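You operate a simulated robot arm through the tools that you are given. There is no shell and no other tool. Be economical: measure what you need, move in short steps, check, and stop when the job is done.

You run a simulated robot arm. Do the job below in one go: nothing can be reset, and whatever is moved stays where it is left.

TASK
Put the key marked "2" from the plywood bench on the white card there and the key labelled "4" on the black hub.

It is judged by the outcome, as a careful person would: the job done as asked, and still so three seconds after it is handed in. It fails if anything else is knocked over, pushed out of place, dropped, spilled or broken.

THE ROBOT
A 6-joint arm with a two-finger parallel gripper, fixed in place. Base frame: the origin is at the foot of the arm, x ahead of it, y to its left, z up; the work surface is at about z = 800. Lengths are in mm, angles in degrees, forces in N, time in s.
With the tool pointing down near the work surface it reaches from about 260 to 680 mm from the base axis. Its first joint turns from -66.0 to 66.0 degrees. Payload 2.9 kg.
The TCP is the grasp point between the finger pads, 30 mm short of the fingertips. In the tool frame z runs along the fingers and y along their closing line. Largest opening 110 mm; finger width 20, thickness 10; the body of the gripper, 48 by 112 mm, starts 55 mm behind the TCP.
Orientation is that of the tool frame in the base frame, as a unit quaternion [x, y, z, w]. With the fingers straight down and closing along the base's y, the tool's x points along the base's -x, its y along +y and its z along -z.

THE INTERFACE
- The arm moves only by the tool nudge_tool. Its argument "plan" is a list of rows, each an object (a shift or turn left out is 0, a gripper value left out holds the last) with "offset": the shift along the tool's x, y, z in mm, a list of three; "delta_rot": the turn, a rotation vector about the tool's x, y, z in degrees, a list of three; "grip": the opening in per cent of the stroke, from 0 (shut) to 100 (fully open). In form: [{"offset": [dx, dy, dz], "delta_rot": [ax, ay, az], "grip": grip}, ...]. A call has 1 to 20 rows; each row shifts and turns the commanded pose from where the row before left it, along the tool's axes as they then stand. Rows are played at 5 a second. More than 50 mm and 8.6 degrees between two rows, or a gripper value outside its range, and nothing of the call is played. A pose out of reach is approached as far as the arm can. The call stops where the force on the tool passes 40 N (or 10 N more than at its start, if that is more) or the arm is blocked; 0.2 s more then pass. The fingers move at their own pace (about 108 mm/s each) and stop on an object; they squeeze with about 40 N. The grip force told is the motor's: it shows also when the fingers shut on nothing. Time passes only in rows, and 0.2 s behind the last, so rows that do not move let the fingers close. It gives the time, the measured TCP pose, the force on the tool (base axes), the opening and the grip force at its end, in the units of the frame above (readings bear some noise), and new pictures: "pictures" is both (left out), scene, wrist or none.
- Cameras (640 x 400 px; columns grow to the right, rows downward): "scene" is fixed at [76.4, 443.4, 1403.4]; the picture's right is [-0.72, -0.70, 0.00], its down [-0.39, 0.40, -0.83] and it looks along [0.58, -0.60, -0.56] (base axes); focal length 308 px, centre (320, 200). "wrist" rides on the gripper at [-36, 0, -57] in the tool frame; the picture's right is [0.00, -1.00, 0.00], its down [0.97, 0.00, -0.24] and it looks along [0.24, 0.00, 0.97] (tool axes); focal length 218 px, centre (320, 200).
- point_at(camera, pixels): for up to 12 pixels [column, row] of the newest picture of that camera ("zoom" is the newest enlarged one), the place [x, y, z] in the base frame of the surface seen there, good to about 2 mm, but the place of the scene camera against the robot may be out by one fixed shift of up to 25 mm in any direction. The clock stands still meanwhile.
- zoom(camera, box): a new picture of the part [left, top, right, bottom] of that camera's present view, enlarged. The clock stands still meanwhile.
- job_done(): hands the job in; it is judged then, once.

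Keep the steps short. Do not move on a guess: measure, check each grasp and each placing, and mend mistakes. In all there are 60 turns and 120 pictures (those below and enlarged ones count). Leave the gripper open and the arm clear of the work at the hand-in unless told otherwise, and finish with a single line.

The tools are called after "Request:" as name(argument=value, ...) on one line, values as JSON. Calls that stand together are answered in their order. nudge_tool: Moves the arm, as the interface text tells. Its arguments: {"type":"object","properties":{"plan":{"type":"array","items":{"type":"object","properties":{"offset":{"type":"array","items":{"type":"number"}},"delta_rot":{"type":"array","items":{"type":"number"}},"grip":{"type":"number"}}}},"pictures":{"type":"string","enum":["both","scene","wrist","none"]}},"required":["plan"]} The other tools are called the same way: point_at (camera, pixels) gives the place of the surface under pixels of a picture; zoom (camera, box) takes an enlarged picture of a part of a camera's view; job_done () hands the job in.

At the start:

```text
time_s: 0.0
tool_pos: [467.9, 22.1, 1119.0]
tool_rot: [0.0, 1.0, 0.0, 0.0]
contact_force: [-0.1, -0.4, -0.1]
grip_width: 110.2
gripper_force: 0.0
```

scene: 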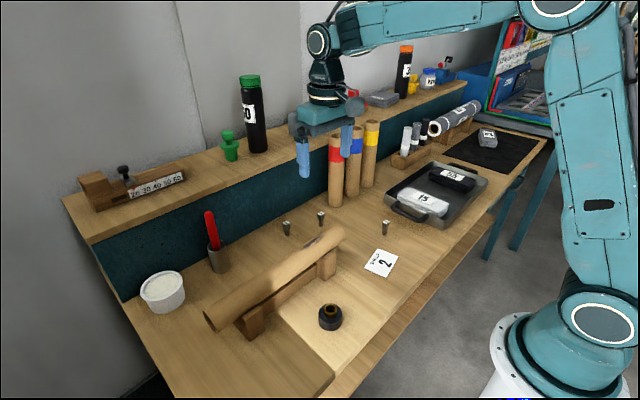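
wrist: 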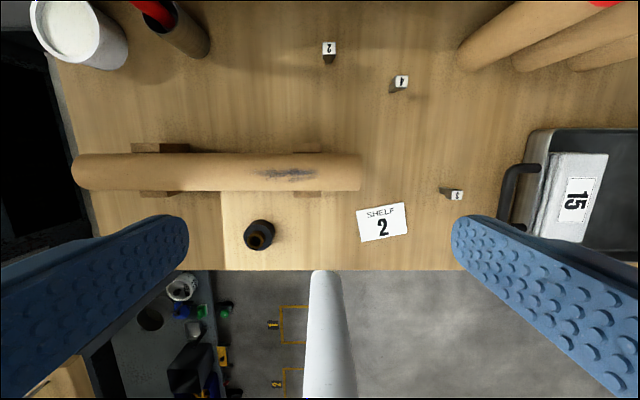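

I see three small keys in the wrist view near (328,52), (398,85), (452,195), the card at (382,222) and the black hub at (258,235). I'll enlarge and measure them.

Request:
zoom(camera="wrist", box=[300, 30, 480, 142])

Request:
zoom(camera="scene", box=[260, 190, 420, 290])

Request:
zoom(camera="wrist", box=[220, 160, 480, 270])

Request:
point_at(camera="wrist", pixels=[[328, 47], [326, 60], [401, 80], [395, 90], [457, 195], [444, 191], [382, 222], [258, 228], [246, 235], [258, 240], [216, 172], [350, 172]])

```text
3.56 times, centred on (390, 86) of wrist
```

zoom: 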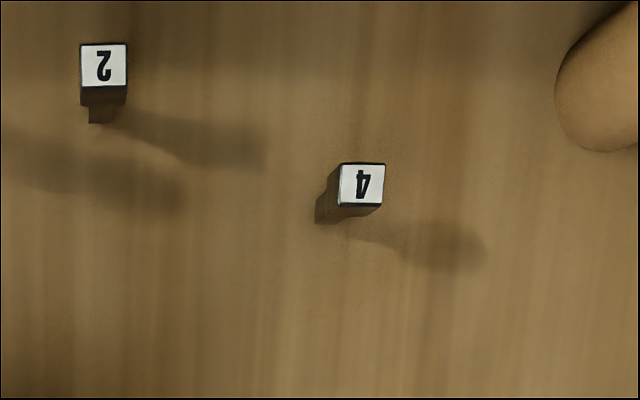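

```text
4.00 times, centred on (340, 240) of scene
```

zoom: 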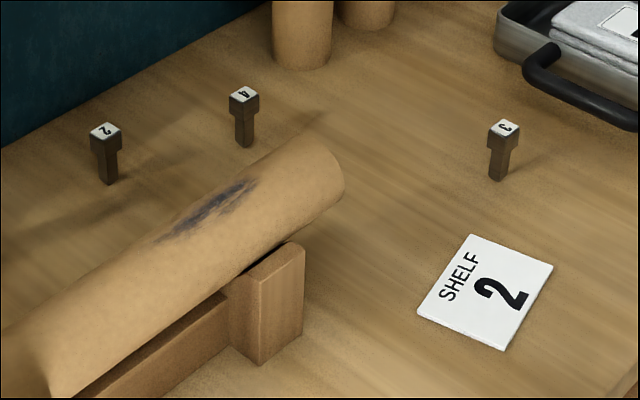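

```text
2.46 times, centred on (350, 215) of wrist
```

zoom: 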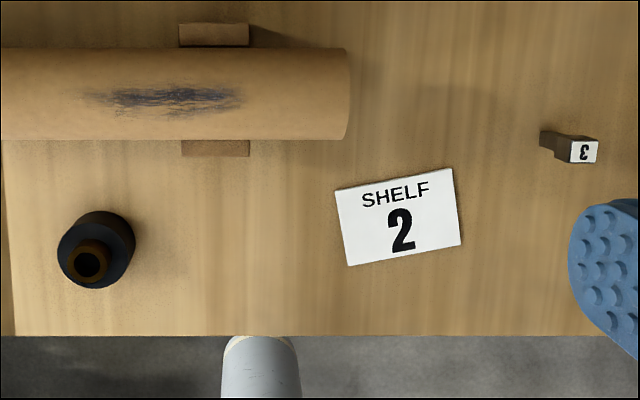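

```text
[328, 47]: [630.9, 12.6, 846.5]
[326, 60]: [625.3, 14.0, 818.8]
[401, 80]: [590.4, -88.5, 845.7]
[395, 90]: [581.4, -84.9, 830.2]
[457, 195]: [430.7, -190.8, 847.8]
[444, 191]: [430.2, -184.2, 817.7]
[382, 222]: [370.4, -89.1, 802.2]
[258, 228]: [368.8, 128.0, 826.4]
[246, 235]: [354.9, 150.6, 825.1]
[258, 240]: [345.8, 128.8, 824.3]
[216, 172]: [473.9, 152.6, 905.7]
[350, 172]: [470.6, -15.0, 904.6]
```

Keys are about 47 mm tall with heads at z≈847. Now I'll measure the obstacles (shelf edge, standing tubes) and look closely at the hub.

Request:
zoom(camera="scene", box=[300, 290, 364, 340])

Request:
zoom(camera="wrist", box=[226, 205, 290, 265])

Request:
point_at(camera="scene", pixels=[[250, 175], [310, 153], [250, 190], [335, 138], [330, 170], [353, 129], [371, 124], [285, 222], [321, 214], [385, 222], [381, 263], [210, 213]])

Request:
point_at(camera="wrist", pixels=[[465, 50], [462, 65], [480, 68], [520, 45], [570, 60], [300, 20], [357, 210], [404, 202], [408, 235], [362, 243]])

```text
8.00 times, centred on (332, 315) of scene
```

zoom: 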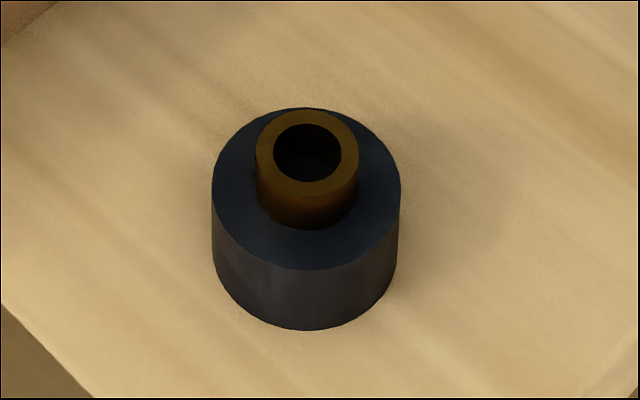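

```text
6.67 times, centred on (258, 235) of wrist
```

zoom: 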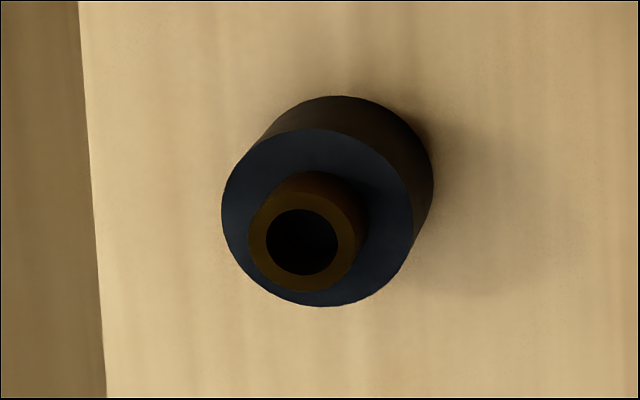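

```text
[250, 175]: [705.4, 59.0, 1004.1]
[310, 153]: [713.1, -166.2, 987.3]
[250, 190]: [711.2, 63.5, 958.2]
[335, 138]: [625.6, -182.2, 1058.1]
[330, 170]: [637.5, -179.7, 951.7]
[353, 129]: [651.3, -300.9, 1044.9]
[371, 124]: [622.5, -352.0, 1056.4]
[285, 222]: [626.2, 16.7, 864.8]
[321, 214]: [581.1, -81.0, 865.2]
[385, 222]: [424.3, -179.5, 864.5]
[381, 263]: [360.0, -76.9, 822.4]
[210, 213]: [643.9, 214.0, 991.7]
```

```text
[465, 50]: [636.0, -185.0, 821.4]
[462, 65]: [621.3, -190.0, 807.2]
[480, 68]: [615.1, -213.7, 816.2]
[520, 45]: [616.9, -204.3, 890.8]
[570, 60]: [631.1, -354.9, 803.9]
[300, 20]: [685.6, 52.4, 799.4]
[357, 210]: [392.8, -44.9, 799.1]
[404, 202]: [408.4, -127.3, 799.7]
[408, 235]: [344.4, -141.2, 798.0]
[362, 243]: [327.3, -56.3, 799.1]
```

The hub has a bored collar on it, so key 4's shank likely goes in the bore. I'll move above key 2 first (x≈630, y≈12), shifting sideways and then down to z≈960, to look again.

Request:
nudge_tool(plan=[{"offset": [-40, -2.5, 0], "grip": 50}, {"offset": [-40, -2.5, 0]}, {"offset": [-40, -2.5, 0]}, {"offset": [-41, -2.5, 0]}, {"offset": [0, 0, 40]}, {"offset": [0, 0, 40]}, {"offset": [0, 0, 40]}, {"offset": [0, 0, 40]}, {}], pictures="wrist")

```text
time_s: 2.0
tool_pos: [628.8, 14.9, 957.0]
tool_rot: [0.0, 1.0, -0.001, 0.0]
contact_force: [0.7, 0.1, -0.8]
grip_width: 55.0
gripper_force: 0.1
```

wrist: 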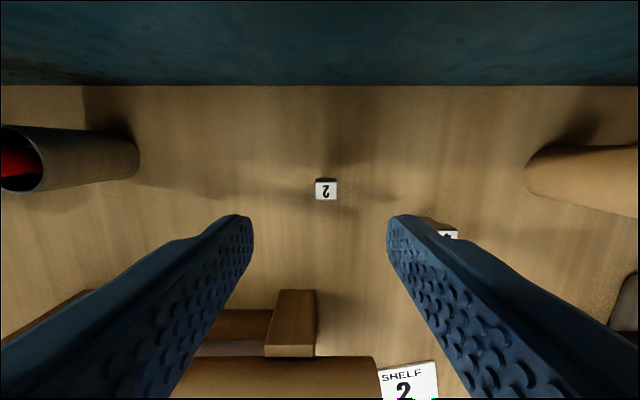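

Key 2's head is at (326,189), between the fingers. I'll measure its corners.

Request:
zoom(camera="wrist", box=[294, 169, 358, 209])

Request:
point_at(camera="wrist", pixels=[[317, 183], [335, 183], [317, 195], [335, 195], [326, 189], [326, 199]])

```text
10.00 times, centred on (326, 189) of wrist
```

zoom: 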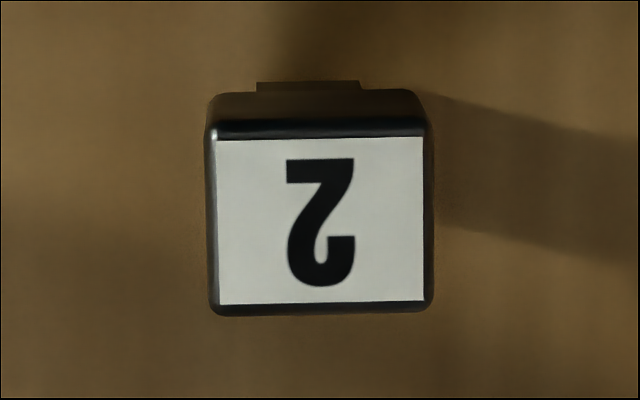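

```text
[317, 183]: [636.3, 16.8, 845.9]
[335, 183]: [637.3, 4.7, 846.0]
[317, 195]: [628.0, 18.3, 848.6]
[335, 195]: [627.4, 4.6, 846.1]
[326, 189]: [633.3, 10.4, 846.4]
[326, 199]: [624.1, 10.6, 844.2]
```

Head is ~17 mm wide, centred near (631, 11), shank ~10 mm. I'll shift 2 mm in x and −3.5 mm in y, lower so fingertips reach z≈830 (TCP 860) beside the head only, and look.

Request:
nudge_tool(plan=[{"offset": [-2, -3.7, 0]}, {"offset": [0, 0, 40]}, {"offset": [0, 0, 35]}, {"offset": [0, 0, 22]}, {}], pictures="both")

```text
time_s: 3.2
tool_pos: [632.3, 8.3, 860.5]
tool_rot: [0.0, 1.0, 0.0, 0.0]
contact_force: [0.8, 0.4, -0.2]
grip_width: 54.9
gripper_force: 0.1
```

scene: 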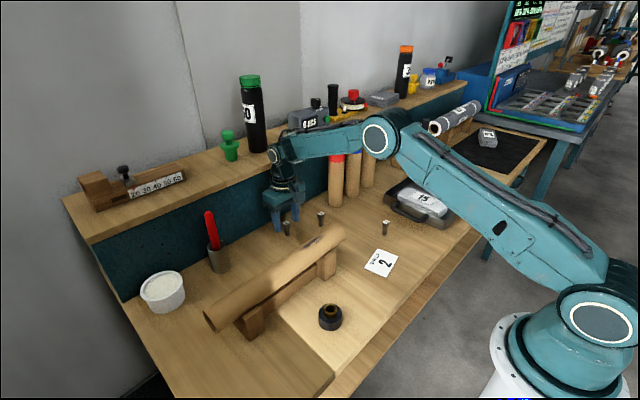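
wrist: 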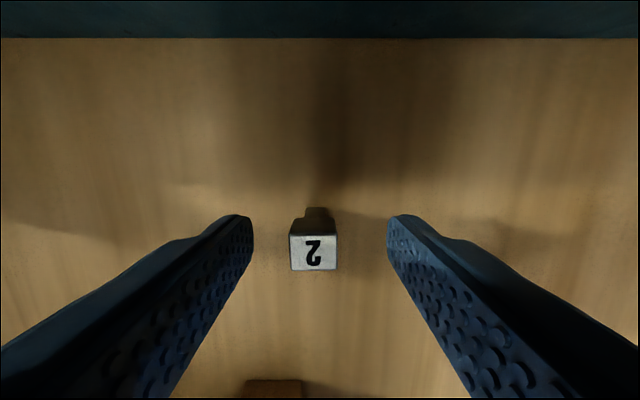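

Head top sits at (314,251), about 2 mm to +y of centre. I'll correct this and close.

Request:
nudge_tool(plan=[{"offset": [0, 2.2, 0]}, {"grip": 20}, {"grip": 5}, {}, {}], pictures="wrist")

```text
time_s: 4.4
tool_pos: [631.3, 10.6, 862.8]
tool_rot: [0.0, 1.0, 0.0, 0.0]
contact_force: [0.5, 0.6, 0.1]
grip_width: 16.8
gripper_force: 39.8
```

wrist: 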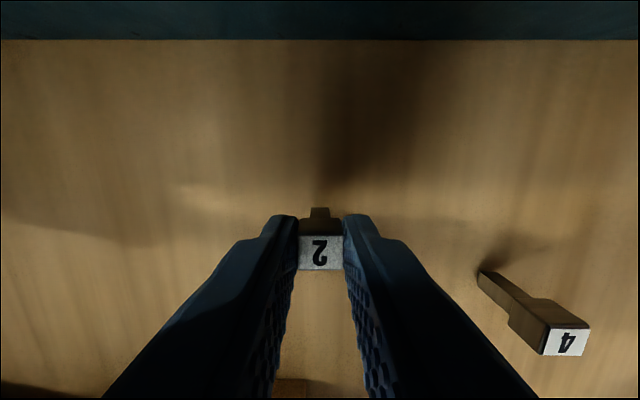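

Key 2 is held (16.8 mm, 40 N). Lifting straight up 140 mm first.

Request:
nudge_tool(plan=[{"offset": [0, 0, -20]}, {"offset": [0, 0, -40]}, {"offset": [0, 0, -40]}, {"offset": [0, 0, -40]}, {}], pictures="both")

```text
time_s: 5.6
tool_pos: [630.8, 10.4, 1001.8]
tool_rot: [0.001, 1.0, 0.0, 0.0]
contact_force: [0.2, 1.1, 0.0]
grip_width: 16.9
gripper_force: 39.7
```

scene: 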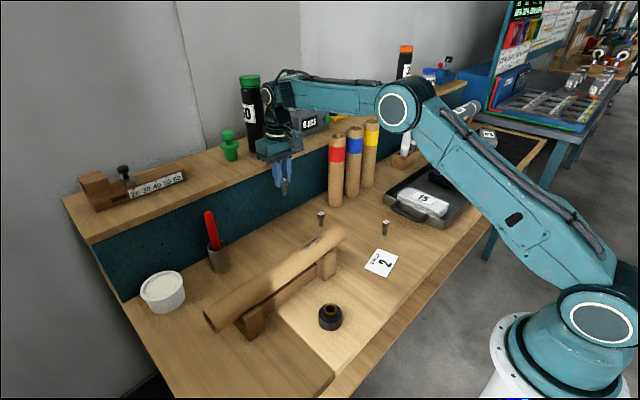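
wrist: 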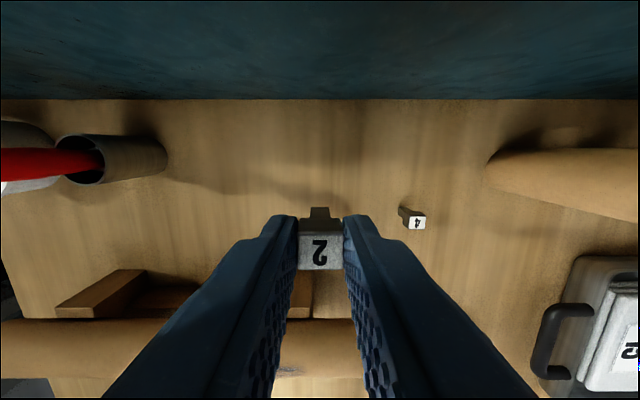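

The key hangs straight in the fingers. Moving at height to above the card (368, −92).

Request:
nudge_tool(plan=[{"offset": [37.4, -14.6, 0]}, {"offset": [37.4, -14.6, 0]}, {"offset": [37.4, -14.6, 0]}, {"offset": [37.4, -14.6, 0]}, {"offset": [37.4, -14.6, 0]}, {"offset": [37.4, -14.6, 0]}, {"offset": [37.4, -14.6, 0]}, {"offset": [0, 0, 40]}, {"offset": [0, 0, 40]}, {}], pictures="both")

```text
time_s: 7.8
tool_pos: [369.8, -91.5, 922.8]
tool_rot: [0.001, 1.0, 0.0, 0.0]
contact_force: [-0.7, -0.5, -1.2]
grip_width: 17.0
gripper_force: 39.8
```

scene: 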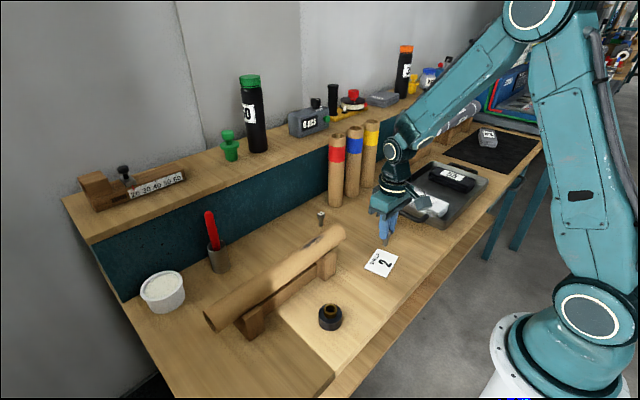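
wrist: 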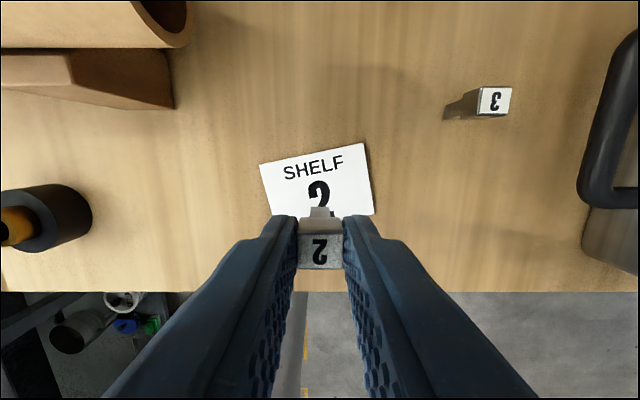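

The card is right below. I'll lower 53 mm, leaving a few mm gap, and check.

Request:
nudge_tool(plan=[{"offset": [0, 0, 25]}, {"offset": [0, 0, 20]}, {"offset": [0, 0, 8]}, {}], pictures="both")

Request:
zoom(camera="scene", box=[345, 220, 425, 290])

```text
time_s: 8.8
tool_pos: [370.4, -91.2, 869.8]
tool_rot: [0.0, 1.0, 0.0, 0.0]
contact_force: [0.4, 0.2, -0.6]
grip_width: 16.8
gripper_force: 39.8
```

scene: 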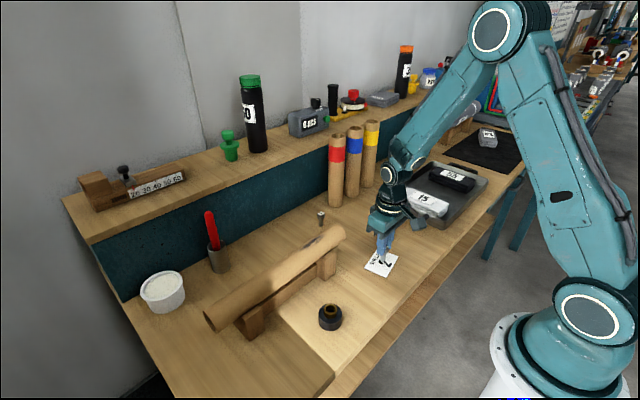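
wrist: 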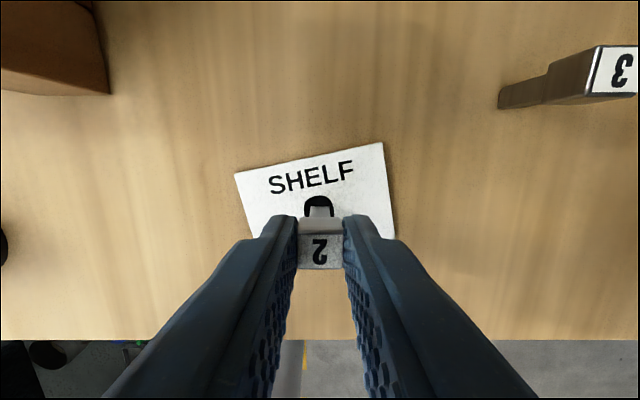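

```text
5.71 times, centred on (385, 255) of scene
```

zoom: 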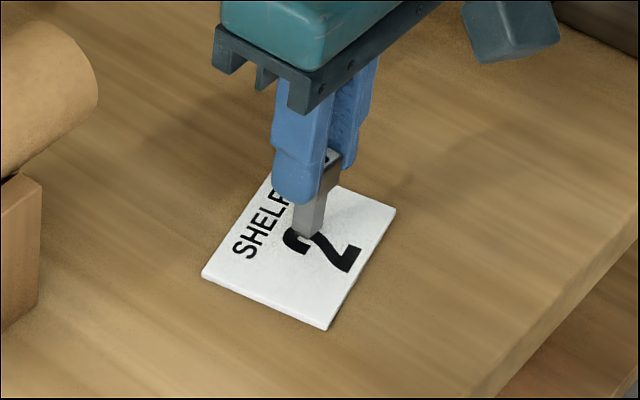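

The foot hangs over the card's middle. Lowering in 1 mm steps, watching force.

Request:
nudge_tool(plan=[{"offset": [0, 0, 1]}, {"offset": [0, 0, 1]}, {"offset": [0, 0, 1]}, {}], pictures="none")

```text
time_s: 9.8
tool_pos: [370.6, -91.2, 866.7]
tool_rot: [0.0, 1.0, 0.0, -0.001]
contact_force: [-0.6, -0.8, 2.2]
grip_width: 16.8
gripper_force: 39.5
```

Force 2.2 N may be noise or first touch; one more mm.

Request:
nudge_tool(plan=[{"offset": [0, 0, 0.7]}, {}], pictures="none")

Request:
zoom(camera="scene", box=[345, 220, 425, 290])

```text
time_s: 10.4
tool_pos: [369.6, -91.1, 866.5]
tool_rot: [0.0, 1.0, -0.001, 0.001]
contact_force: [-2.9, -1.3, 11.4]
grip_width: 17.0
gripper_force: 40.3
```

```text
5.71 times, centred on (385, 255) of scene
```

zoom: 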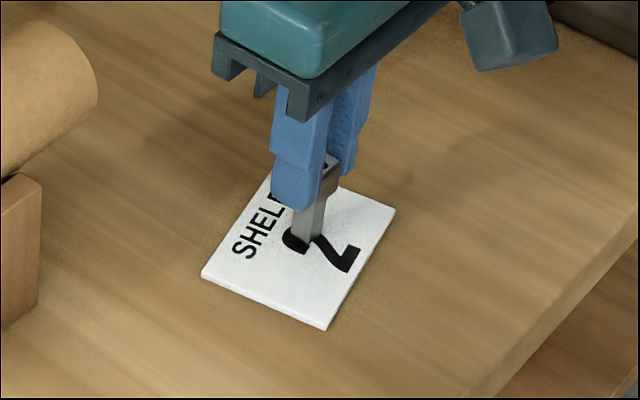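

Contact confirmed (11 N). I ease up 0.5 mm, open gently, then lift.

Request:
nudge_tool(plan=[{"offset": [0, 0, -0.5]}, {"grip": 17}, {"grip": 20}, {"grip": 30}, {"grip": 40}, {}, {"offset": [0, 0, -20]}, {"offset": [0, 0, -40]}, {"offset": [0, 0, -40]}, {"offset": [0, 0, -40]}, {}], pictures="both")

Request:
zoom(camera="scene", box=[345, 220, 425, 290])

```text
time_s: 12.8
tool_pos: [369.5, -92.2, 1007.5]
tool_rot: [0.0, 1.0, 0.001, 0.0]
contact_force: [0.5, 0.8, 0.7]
grip_width: 44.2
gripper_force: 0.1
```

scene: 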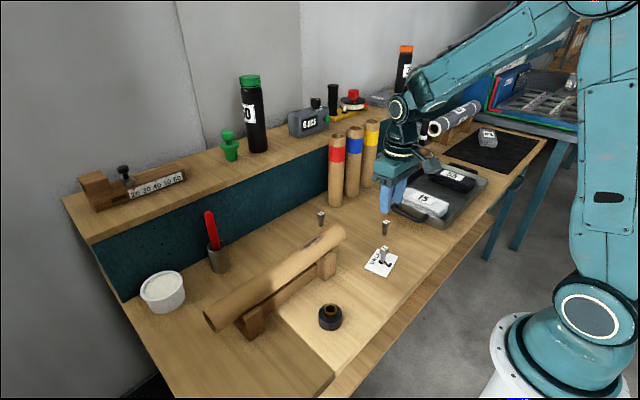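
wrist: 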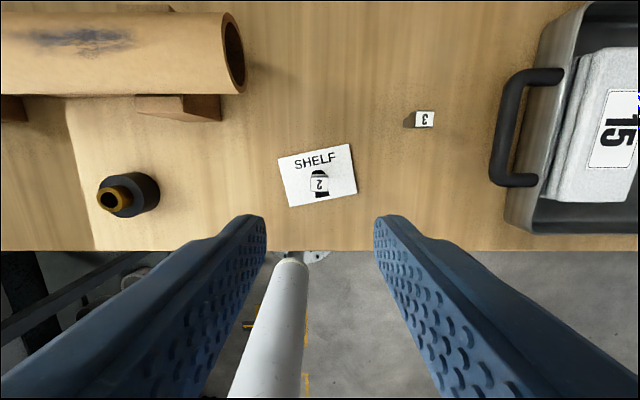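

```text
5.71 times, centred on (385, 255) of scene
```

zoom: 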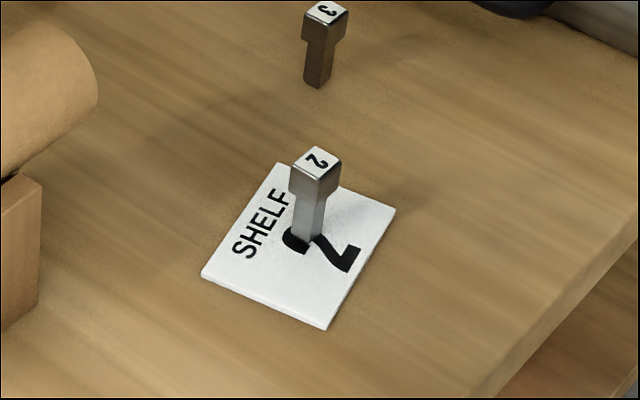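

Key 2 stands on the card. Next I move over the hub (~(357,128)) at height to measure its bore.

Request:
nudge_tool(plan=[{"offset": [2, 44, 0]}, {"offset": [2, 44, 0]}, {"offset": [2, 44, 0]}, {"offset": [2, 44, 0]}, {"offset": [2, 44, 0]}, {"offset": [0, 0, 40]}, {"offset": [0, 0, 30]}, {}], pictures="wrist")

```text
time_s: 14.6
tool_pos: [359.0, 127.7, 935.3]
tool_rot: [0.0, 1.0, 0.0, 0.0]
contact_force: [-0.3, 0.0, 0.2]
grip_width: 44.3
gripper_force: 0.1
```

wrist: 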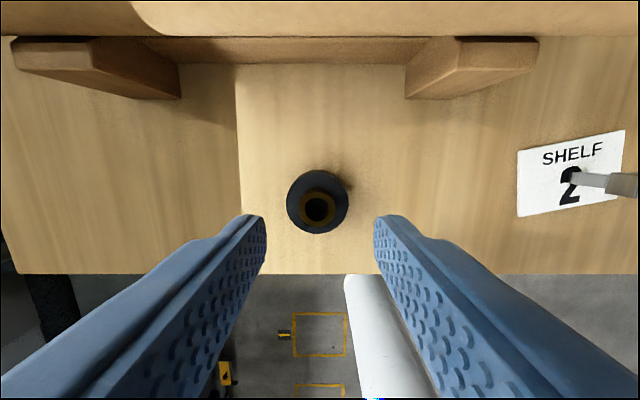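

Request:
zoom(camera="wrist", box=[280, 165, 360, 240])

Request:
point_at(camera="wrist", pixels=[[302, 206], [333, 206], [317, 192], [317, 225], [292, 206], [345, 200], [317, 207], [307, 197], [327, 197], [317, 177]])

```text
5.33 times, centred on (320, 202) of wrist
```

zoom: 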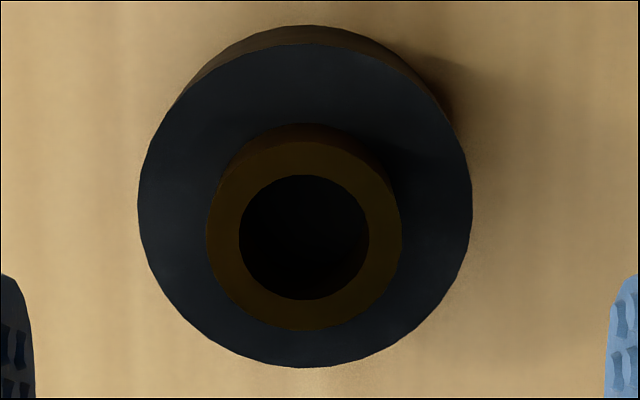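

```text
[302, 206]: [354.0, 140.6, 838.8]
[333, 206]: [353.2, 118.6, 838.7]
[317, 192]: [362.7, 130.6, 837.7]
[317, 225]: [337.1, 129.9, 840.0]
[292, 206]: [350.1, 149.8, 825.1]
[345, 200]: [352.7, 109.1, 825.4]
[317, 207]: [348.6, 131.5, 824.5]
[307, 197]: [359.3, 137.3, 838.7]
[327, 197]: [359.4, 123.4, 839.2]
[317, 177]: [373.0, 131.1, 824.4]
```

Collar top is z≈839, bore ≈17 mm wide, its floor ≈825 and its centre ≈(350, 130). Key 4's 10 mm shank fits in it. Now I rise and go above key 4 (588, −87).

Request:
nudge_tool(plan=[{"offset": [0, 0, -40]}, {"offset": [0, 0, -32]}, {"offset": [-32.7, -30.7, 0]}, {"offset": [-32.7, -30.7, 0]}, {"offset": [-32.7, -30.7, 0]}, {"offset": [-32.7, -30.7, 0]}, {"offset": [-32.7, -30.7, 0]}, {"offset": [-32.7, -30.7, 0]}, {"offset": [-32.7, -30.7, 0]}, {"offset": [0, 0, 50]}, {}], pictures="both")

Request:
zoom(camera="wrist", box=[288, 169, 352, 209])

```text
time_s: 17.0
tool_pos: [587.6, -85.9, 960.7]
tool_rot: [0.0, 1.0, 0.0, 0.0]
contact_force: [0.1, 0.2, 0.5]
grip_width: 43.9
gripper_force: 0.0
```

scene: 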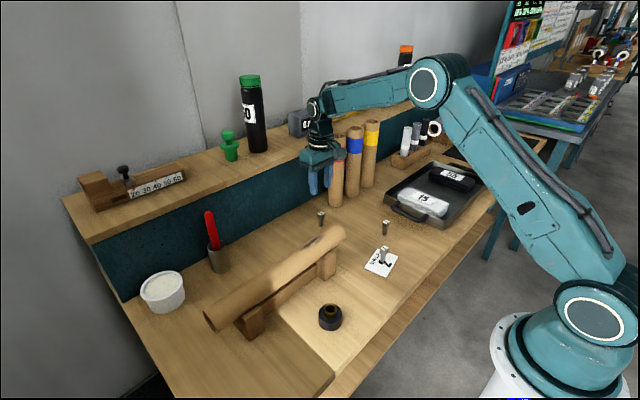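
wrist: 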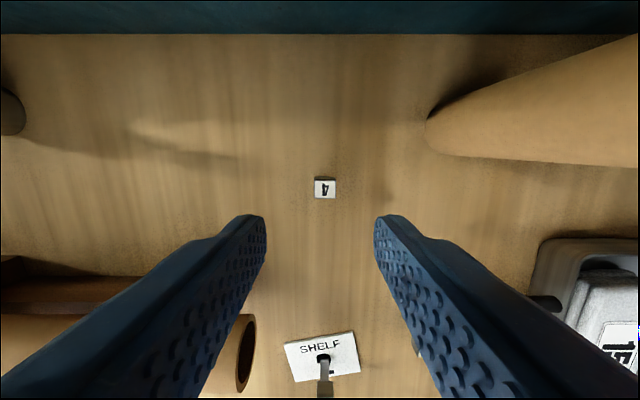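

```text
10.00 times, centred on (320, 189) of wrist
```

zoom: 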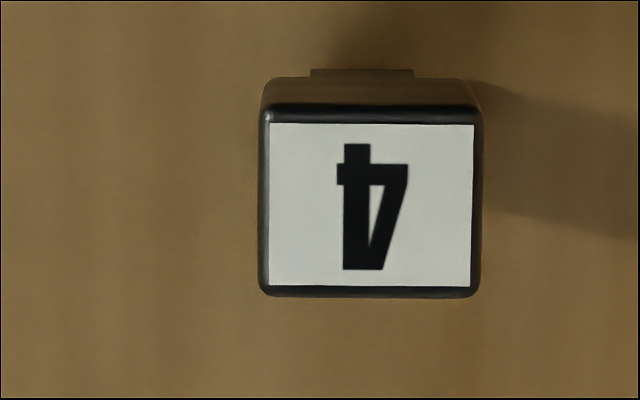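

Key 4 head at (325,189): shift +2.5 mm x, −4 mm y, then lower to TCP ≈861.

Request:
nudge_tool(plan=[{"offset": [-2.5, -4, 0]}, {"offset": [0, 0, 40]}, {"offset": [0, 0, 35]}, {"offset": [0, 0, 24]}, {}], pictures="wrist")

```text
time_s: 18.2
tool_pos: [590.4, -90.5, 859.6]
tool_rot: [0.0, 1.0, 0.0, 0.0]
contact_force: [0.2, -0.2, 0.0]
grip_width: 43.8
gripper_force: 0.1
```

wrist: 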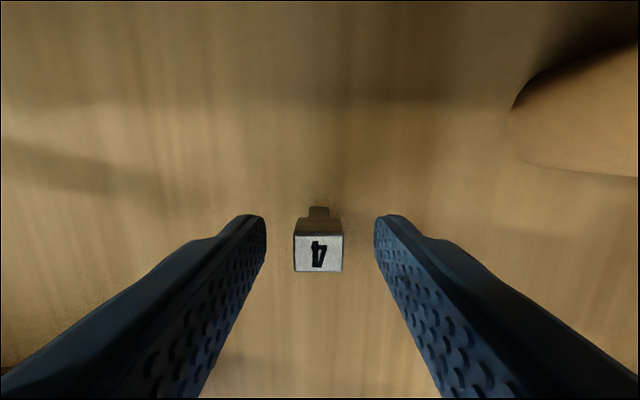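

Head centred at (318,252). A tiny 0.6 mm correction, then close.

Request:
nudge_tool(plan=[{"offset": [0, 0.6, 0]}, {"grip": 20}, {"grip": 5}, {}, {}, {"offset": [0, 0, -20]}, {"offset": [0, 0, -40]}, {"offset": [0, 0, -45]}, {"offset": [0, 0, -45]}, {}], pictures="both")

```text
time_s: 20.4
tool_pos: [589.9, -88.3, 1011.2]
tool_rot: [0.0, 1.0, 0.0, 0.0]
contact_force: [-0.3, -0.4, -0.2]
grip_width: 16.9
gripper_force: 39.4
```

scene: 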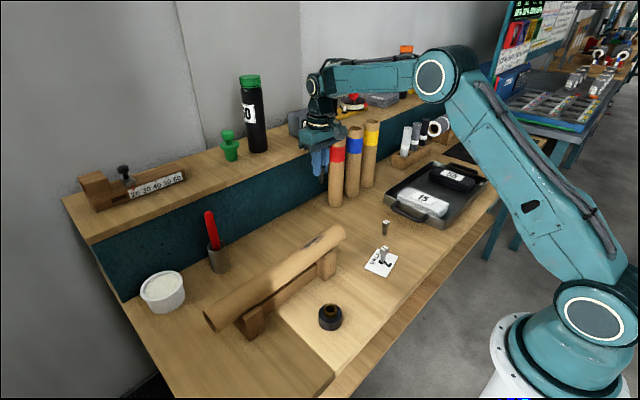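
wrist: 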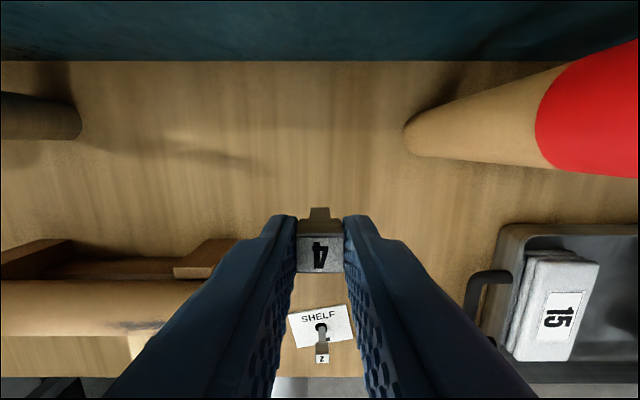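

Key 4 held. Moving at height to above the bore (350, 130), then down to z≈931.

Request:
nudge_tool(plan=[{"offset": [30, 27.3, 0]}, {"offset": [30, 27.3, 0]}, {"offset": [30, 27.3, 0]}, {"offset": [30, 27.3, 0]}, {"offset": [30, 27.3, 0]}, {"offset": [30, 27.3, 0]}, {"offset": [30, 27.3, 0]}, {"offset": [30, 27.3, 0]}, {"offset": [0, 0, 40]}, {"offset": [0, 0, 40]}, {}], pictures="both")

Request:
zoom(camera="wrist", box=[270, 160, 366, 220])

Request:
zoom(camera="scene", box=[290, 260, 370, 340])

```text
time_s: 22.8
tool_pos: [349.3, 129.4, 929.1]
tool_rot: [0.0, 1.0, -0.001, 0.0]
contact_force: [-1.1, 0.3, -0.3]
grip_width: 16.7
gripper_force: 40.0
```

scene: 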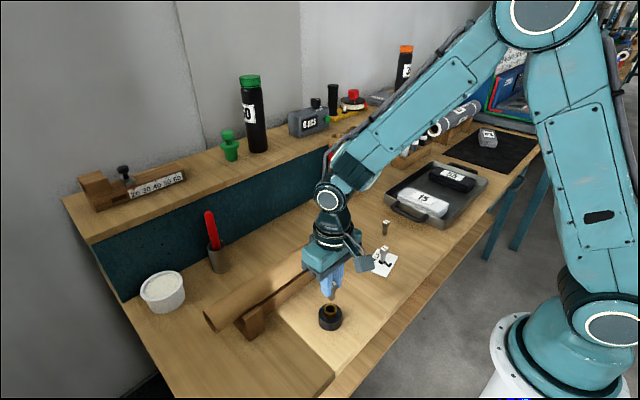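
wrist: 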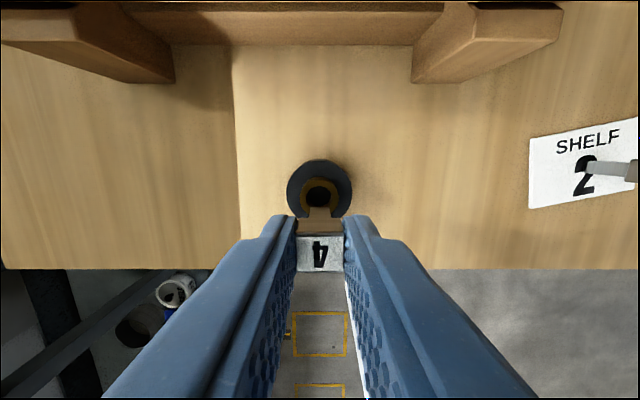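

```text
6.67 times, centred on (318, 190) of wrist
```

zoom: 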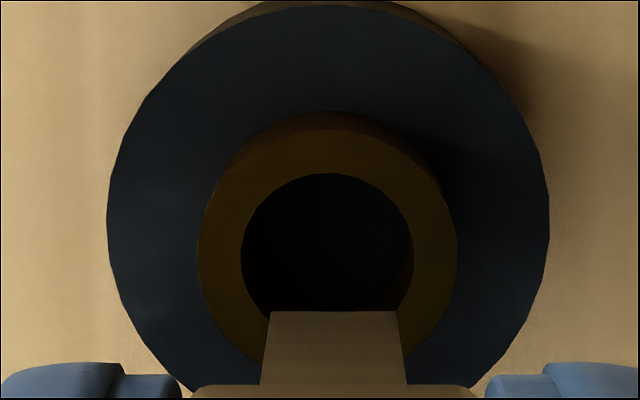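

```text
5.00 times, centred on (330, 300) of scene
```

zoom: 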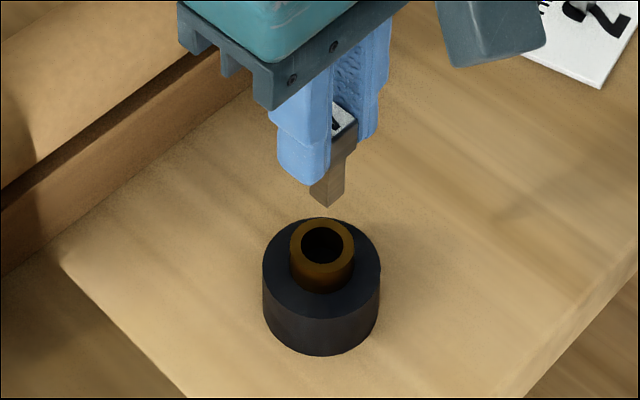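

Foot appears about 2 mm short in x and ~0.8 mm in y relative to the bore centre, in both views. I correct and lower 22 mm, to just above the collar, then check.

Request:
nudge_tool(plan=[{"offset": [-1.9, 0.8, 0]}, {"offset": [0, 0, 12]}, {"offset": [0, 0, 10]}, {}], pictures="both")

Request:
zoom(camera="wrist", box=[270, 160, 366, 220])

Request:
zoom(camera="scene", box=[306, 285, 356, 335])

```text
time_s: 23.8
tool_pos: [352.0, 129.2, 908.2]
tool_rot: [0.0, 1.0, 0.0, 0.0]
contact_force: [1.1, 0.0, -0.6]
grip_width: 16.9
gripper_force: 39.9
```

scene: 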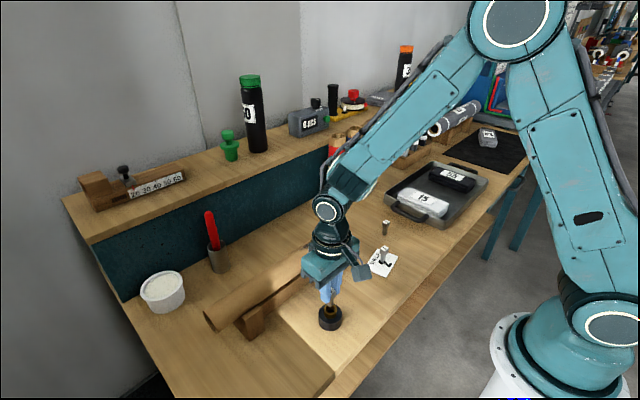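
wrist: 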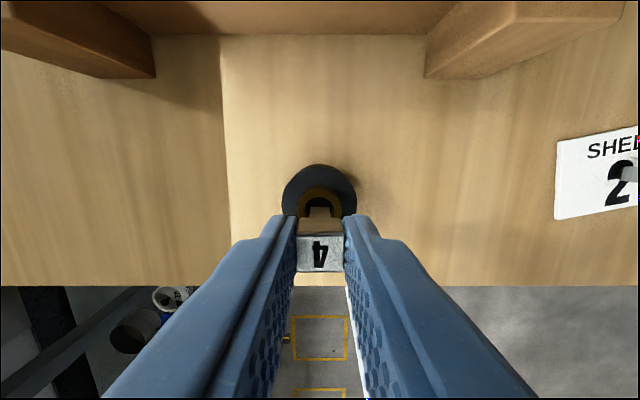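

```text
6.67 times, centred on (318, 190) of wrist
```

zoom: 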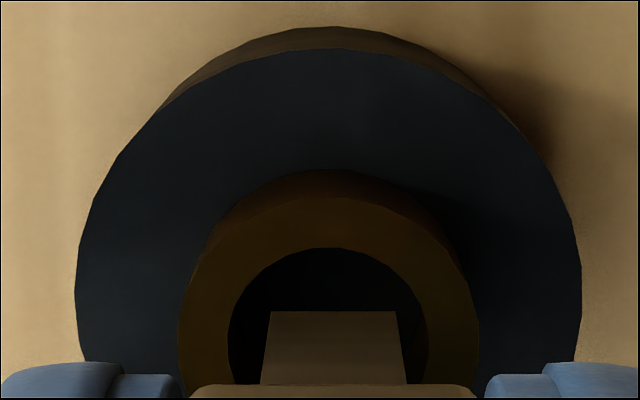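

```text
8.00 times, centred on (331, 310) of scene
```

zoom: 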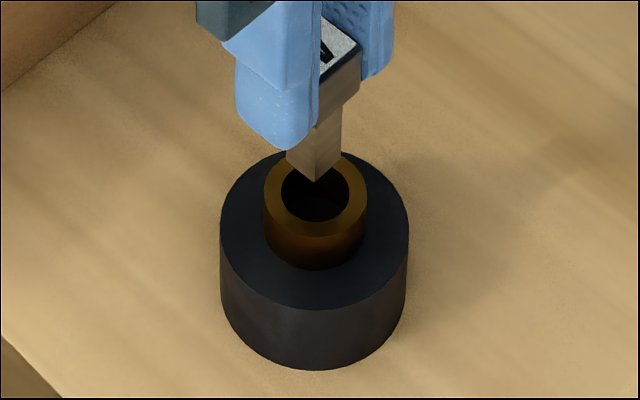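

Foot looks within about 1 mm of centre. I lower 4 more mm so foot and rim are nearly level, for a better comparison.

Request:
nudge_tool(plan=[{"offset": [0, 0, 4]}, {}], pictures="both")

Request:
zoom(camera="wrist", box=[288, 182, 352, 222])

Request:
zoom(camera="scene", box=[314, 294, 346, 326])

```text
time_s: 24.4
tool_pos: [352.7, 129.6, 901.6]
tool_rot: [0.0, 1.0, -0.001, 0.0]
contact_force: [-0.1, 0.4, -0.1]
grip_width: 17.1
gripper_force: 40.2
```

scene: 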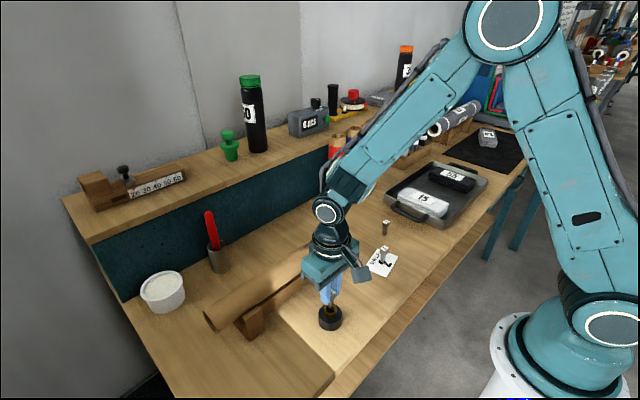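
wrist: 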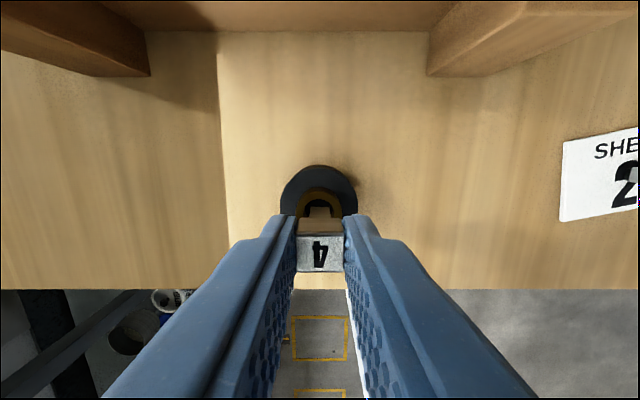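

```text
10.00 times, centred on (320, 202) of wrist
```

zoom: 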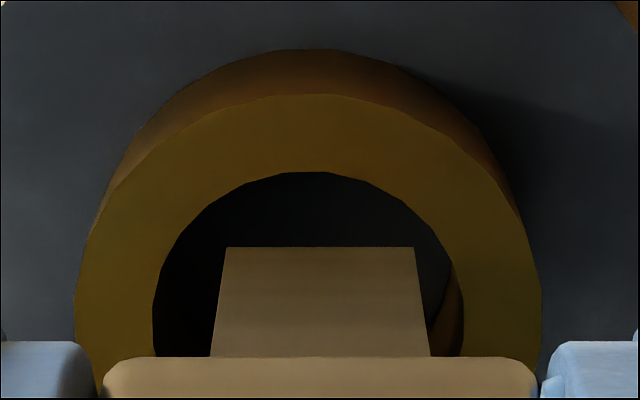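

```text
12.50 times, centred on (330, 310) of scene
```

zoom: 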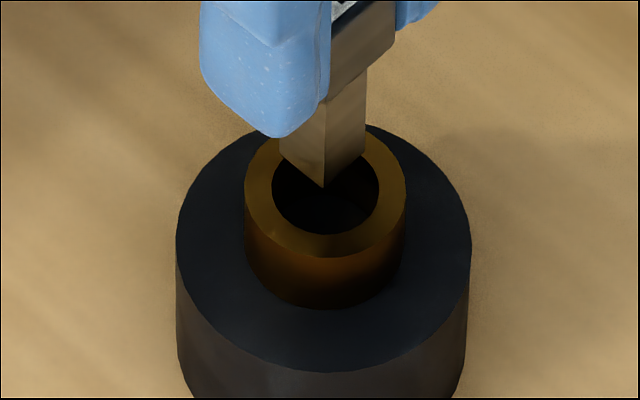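

Foot vs bore in wrist zoom: 320 vs 307, meaning about 0.6 mm short in y; x is fine. I shift 0.5 mm and lower 6 mm slowly into the bore.

Request:
nudge_tool(plan=[{"offset": [0, 0.5, 0]}, {}, {"offset": [0, 0, 1]}, {"offset": [0, 0, 1]}, {"offset": [0, 0, 1]}, {"offset": [0, 0, 1]}, {"offset": [0, 0, 1]}, {"offset": [0, 0, 1]}, {}], pictures="wrist")

Request:
zoom(camera="wrist", box=[288, 182, 352, 222])

Request:
zoom(camera="scene", box=[314, 294, 346, 326])

```text
time_s: 26.4
tool_pos: [352.7, 129.9, 898.2]
tool_rot: [0.0, 1.0, 0.0, 0.0]
contact_force: [-0.4, -0.2, 0.0]
grip_width: 16.7
gripper_force: 40.0
```

wrist: 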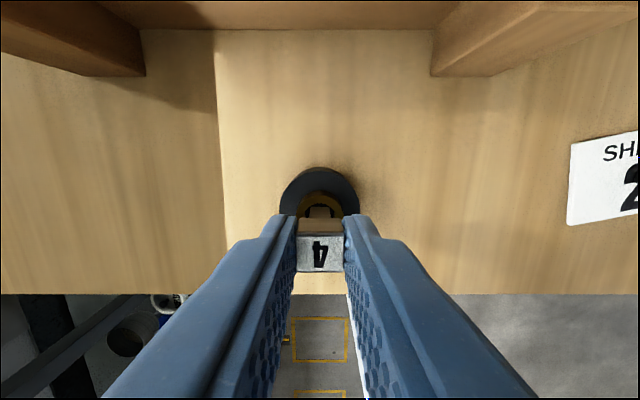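

```text
10.00 times, centred on (320, 202) of wrist
```

zoom: 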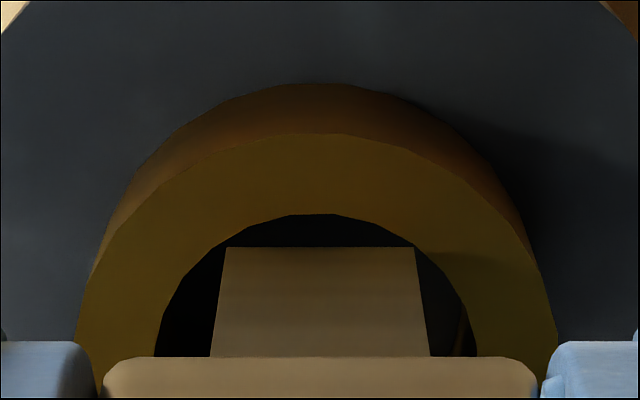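

```text
12.50 times, centred on (330, 310) of scene
```

zoom: 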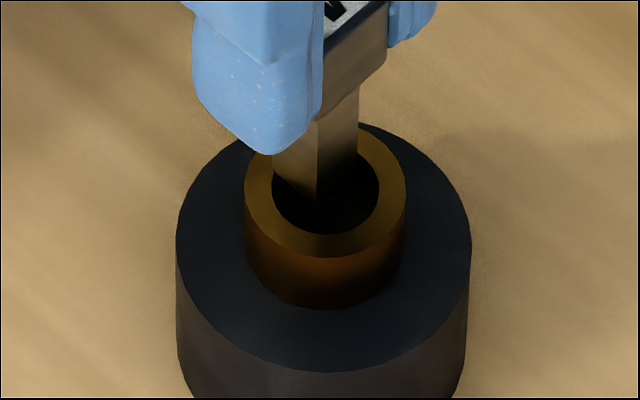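

No force; the foot is at/inside the rim. Both zooms suggest it is ~1.2 mm too far in +x (far gap 247 vs rim 215). I shift back and lower 4 mm.

Request:
nudge_tool(plan=[{"offset": [1.2, 0, 0]}, {}, {"offset": [0, 0, 1]}, {"offset": [0, 0, 1]}, {"offset": [0, 0, 1]}, {"offset": [0, 0, 1]}, {}], pictures="wrist")

Request:
zoom(camera="wrist", box=[288, 182, 352, 222])

Request:
zoom(camera="scene", box=[314, 294, 346, 326])

```text
time_s: 28.0
tool_pos: [350.1, 129.8, 893.7]
tool_rot: [0.0, 1.0, 0.0, -0.001]
contact_force: [-0.1, 0.1, -0.3]
grip_width: 16.9
gripper_force: 39.4
```

wrist: 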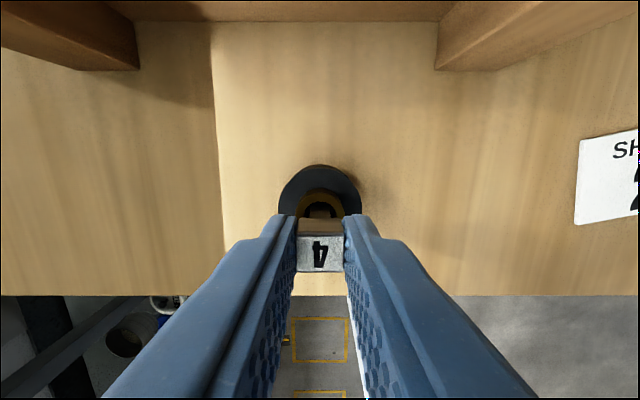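

```text
10.00 times, centred on (320, 202) of wrist
```

zoom: 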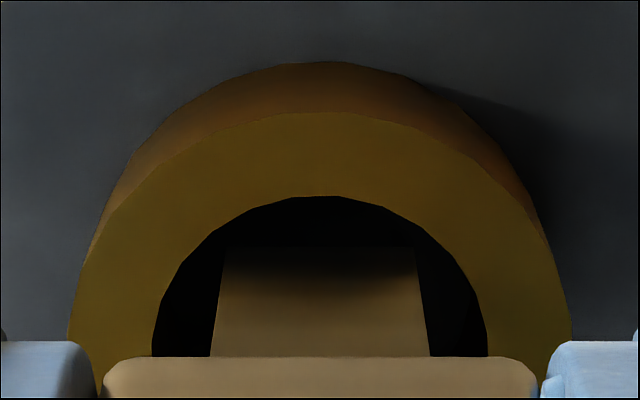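

```text
12.50 times, centred on (330, 310) of scene
```

zoom: 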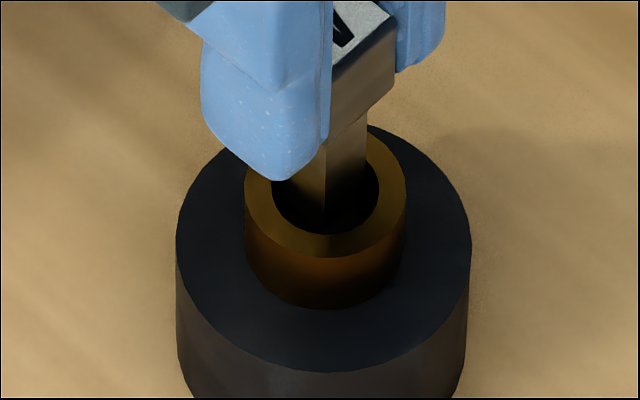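

The foot is clearly inside the bore, centred (324 vs 325 in scene zoom). Lowering until contact.

Request:
nudge_tool(plan=[{"offset": [0, 0, 1]}, {"offset": [0, 0, 1]}, {"offset": [0, 0, 1]}, {}], pictures="none")

```text
time_s: 29.0
tool_pos: [351.8, 129.3, 889.1]
tool_rot: [0.0, 1.0, 0.0, -0.001]
contact_force: [0.5, -0.6, -1.0]
grip_width: 16.9
gripper_force: 40.0
```

Request:
nudge_tool(plan=[{"offset": [0, 0, 1]}, {}], pictures="none")

```text
time_s: 29.6
tool_pos: [350.7, 131.1, 889.9]
tool_rot: [0.0, 1.0, 0.0, 0.0]
contact_force: [-0.6, 0.3, 0.2]
grip_width: 16.9
gripper_force: 40.0
```

No contact yet; another mm at a time.

Request:
nudge_tool(plan=[{"offset": [0, 0, 1]}, {}], pictures="none")

Request:
nudge_tool(plan=[{"offset": [0, 0, 0.7]}, {}], pictures="none")

```text
time_s: 30.2
tool_pos: [351.0, 129.7, 888.9]
tool_rot: [0.0, 1.0, 0.0, 0.0]
contact_force: [0.1, -0.5, -0.5]
grip_width: 16.6
gripper_force: 40.2
```

```text
time_s: 30.8
tool_pos: [351.4, 130.4, 887.5]
tool_rot: [-0.001, 1.0, 0.001, 0.0]
contact_force: [0.5, -0.4, -1.1]
grip_width: 17.0
gripper_force: 39.9
```

Still free. Continue.

Request:
nudge_tool(plan=[{"offset": [0, 0, 0.8]}, {}], pictures="none")

Request:
nudge_tool(plan=[{"offset": [0, 0, 0.8]}, {}], pictures="wrist")

Request:
zoom(camera="scene", box=[314, 294, 346, 326])

```text
time_s: 31.4
tool_pos: [350.5, 128.9, 885.9]
tool_rot: [0.0, 1.0, 0.0, 0.0]
contact_force: [0.8, 0.3, -1.5]
grip_width: 16.8
gripper_force: 39.9
```

```text
time_s: 32.0
tool_pos: [351.1, 130.9, 885.4]
tool_rot: [0.001, 1.0, 0.0, 0.0]
contact_force: [0.4, 0.0, -0.2]
grip_width: 16.9
gripper_force: 39.9
```

wrist: 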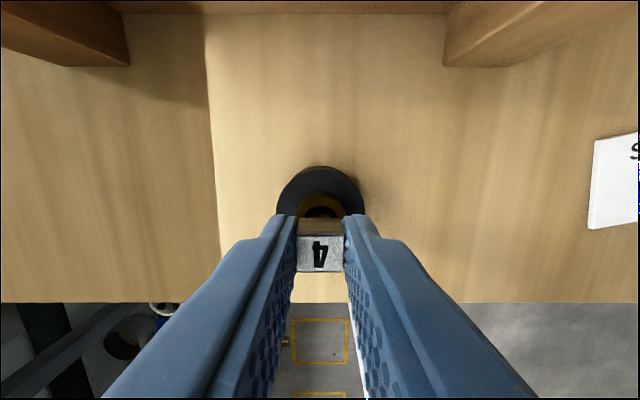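

```text
12.50 times, centred on (330, 310) of scene
```

zoom: 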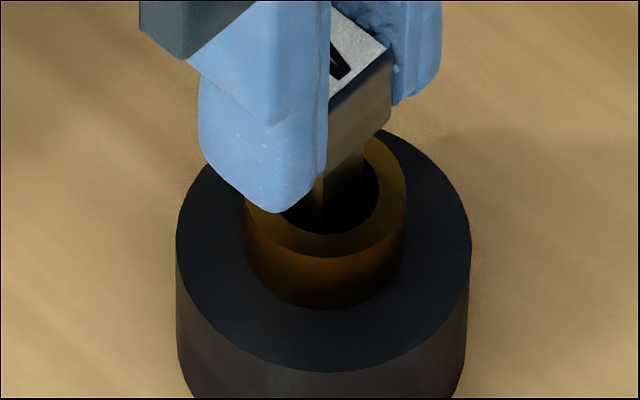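

Still free; fingertips remain above the collar with the head's underside. Continue 1 mm steps, in short batches.

Request:
nudge_tool(plan=[{"offset": [0, 0, 0.8]}, {"offset": [0, 0, 0.7]}, {}], pictures="none")

Request:
nudge_tool(plan=[{"offset": [0, 0, 0.8]}, {}], pictures="none")

```text
time_s: 32.8
tool_pos: [350.8, 131.4, 884.4]
tool_rot: [0.0, 1.0, 0.0, 0.001]
contact_force: [-6.6, -0.7, 22.8]
grip_width: 17.1
gripper_force: 39.8
```

```text
time_s: 33.4
tool_pos: [352.5, 131.3, 884.2]
tool_rot: [0.0, 1.0, 0.0, 0.0]
contact_force: [-5.1, -1.2, 30.0]
grip_width: 16.7
gripper_force: 40.0
```

Contact with the bore floor (foot ≈ z 824), now 30 N. Ease up to relieve it.

Request:
nudge_tool(plan=[{"offset": [0, 0, -1]}, {}], pictures="none")

```text
time_s: 34.0
tool_pos: [351.3, 130.3, 884.8]
tool_rot: [0.0, 1.0, 0.0, 0.001]
contact_force: [2.4, -0.5, 9.2]
grip_width: 16.9
gripper_force: 40.3
```

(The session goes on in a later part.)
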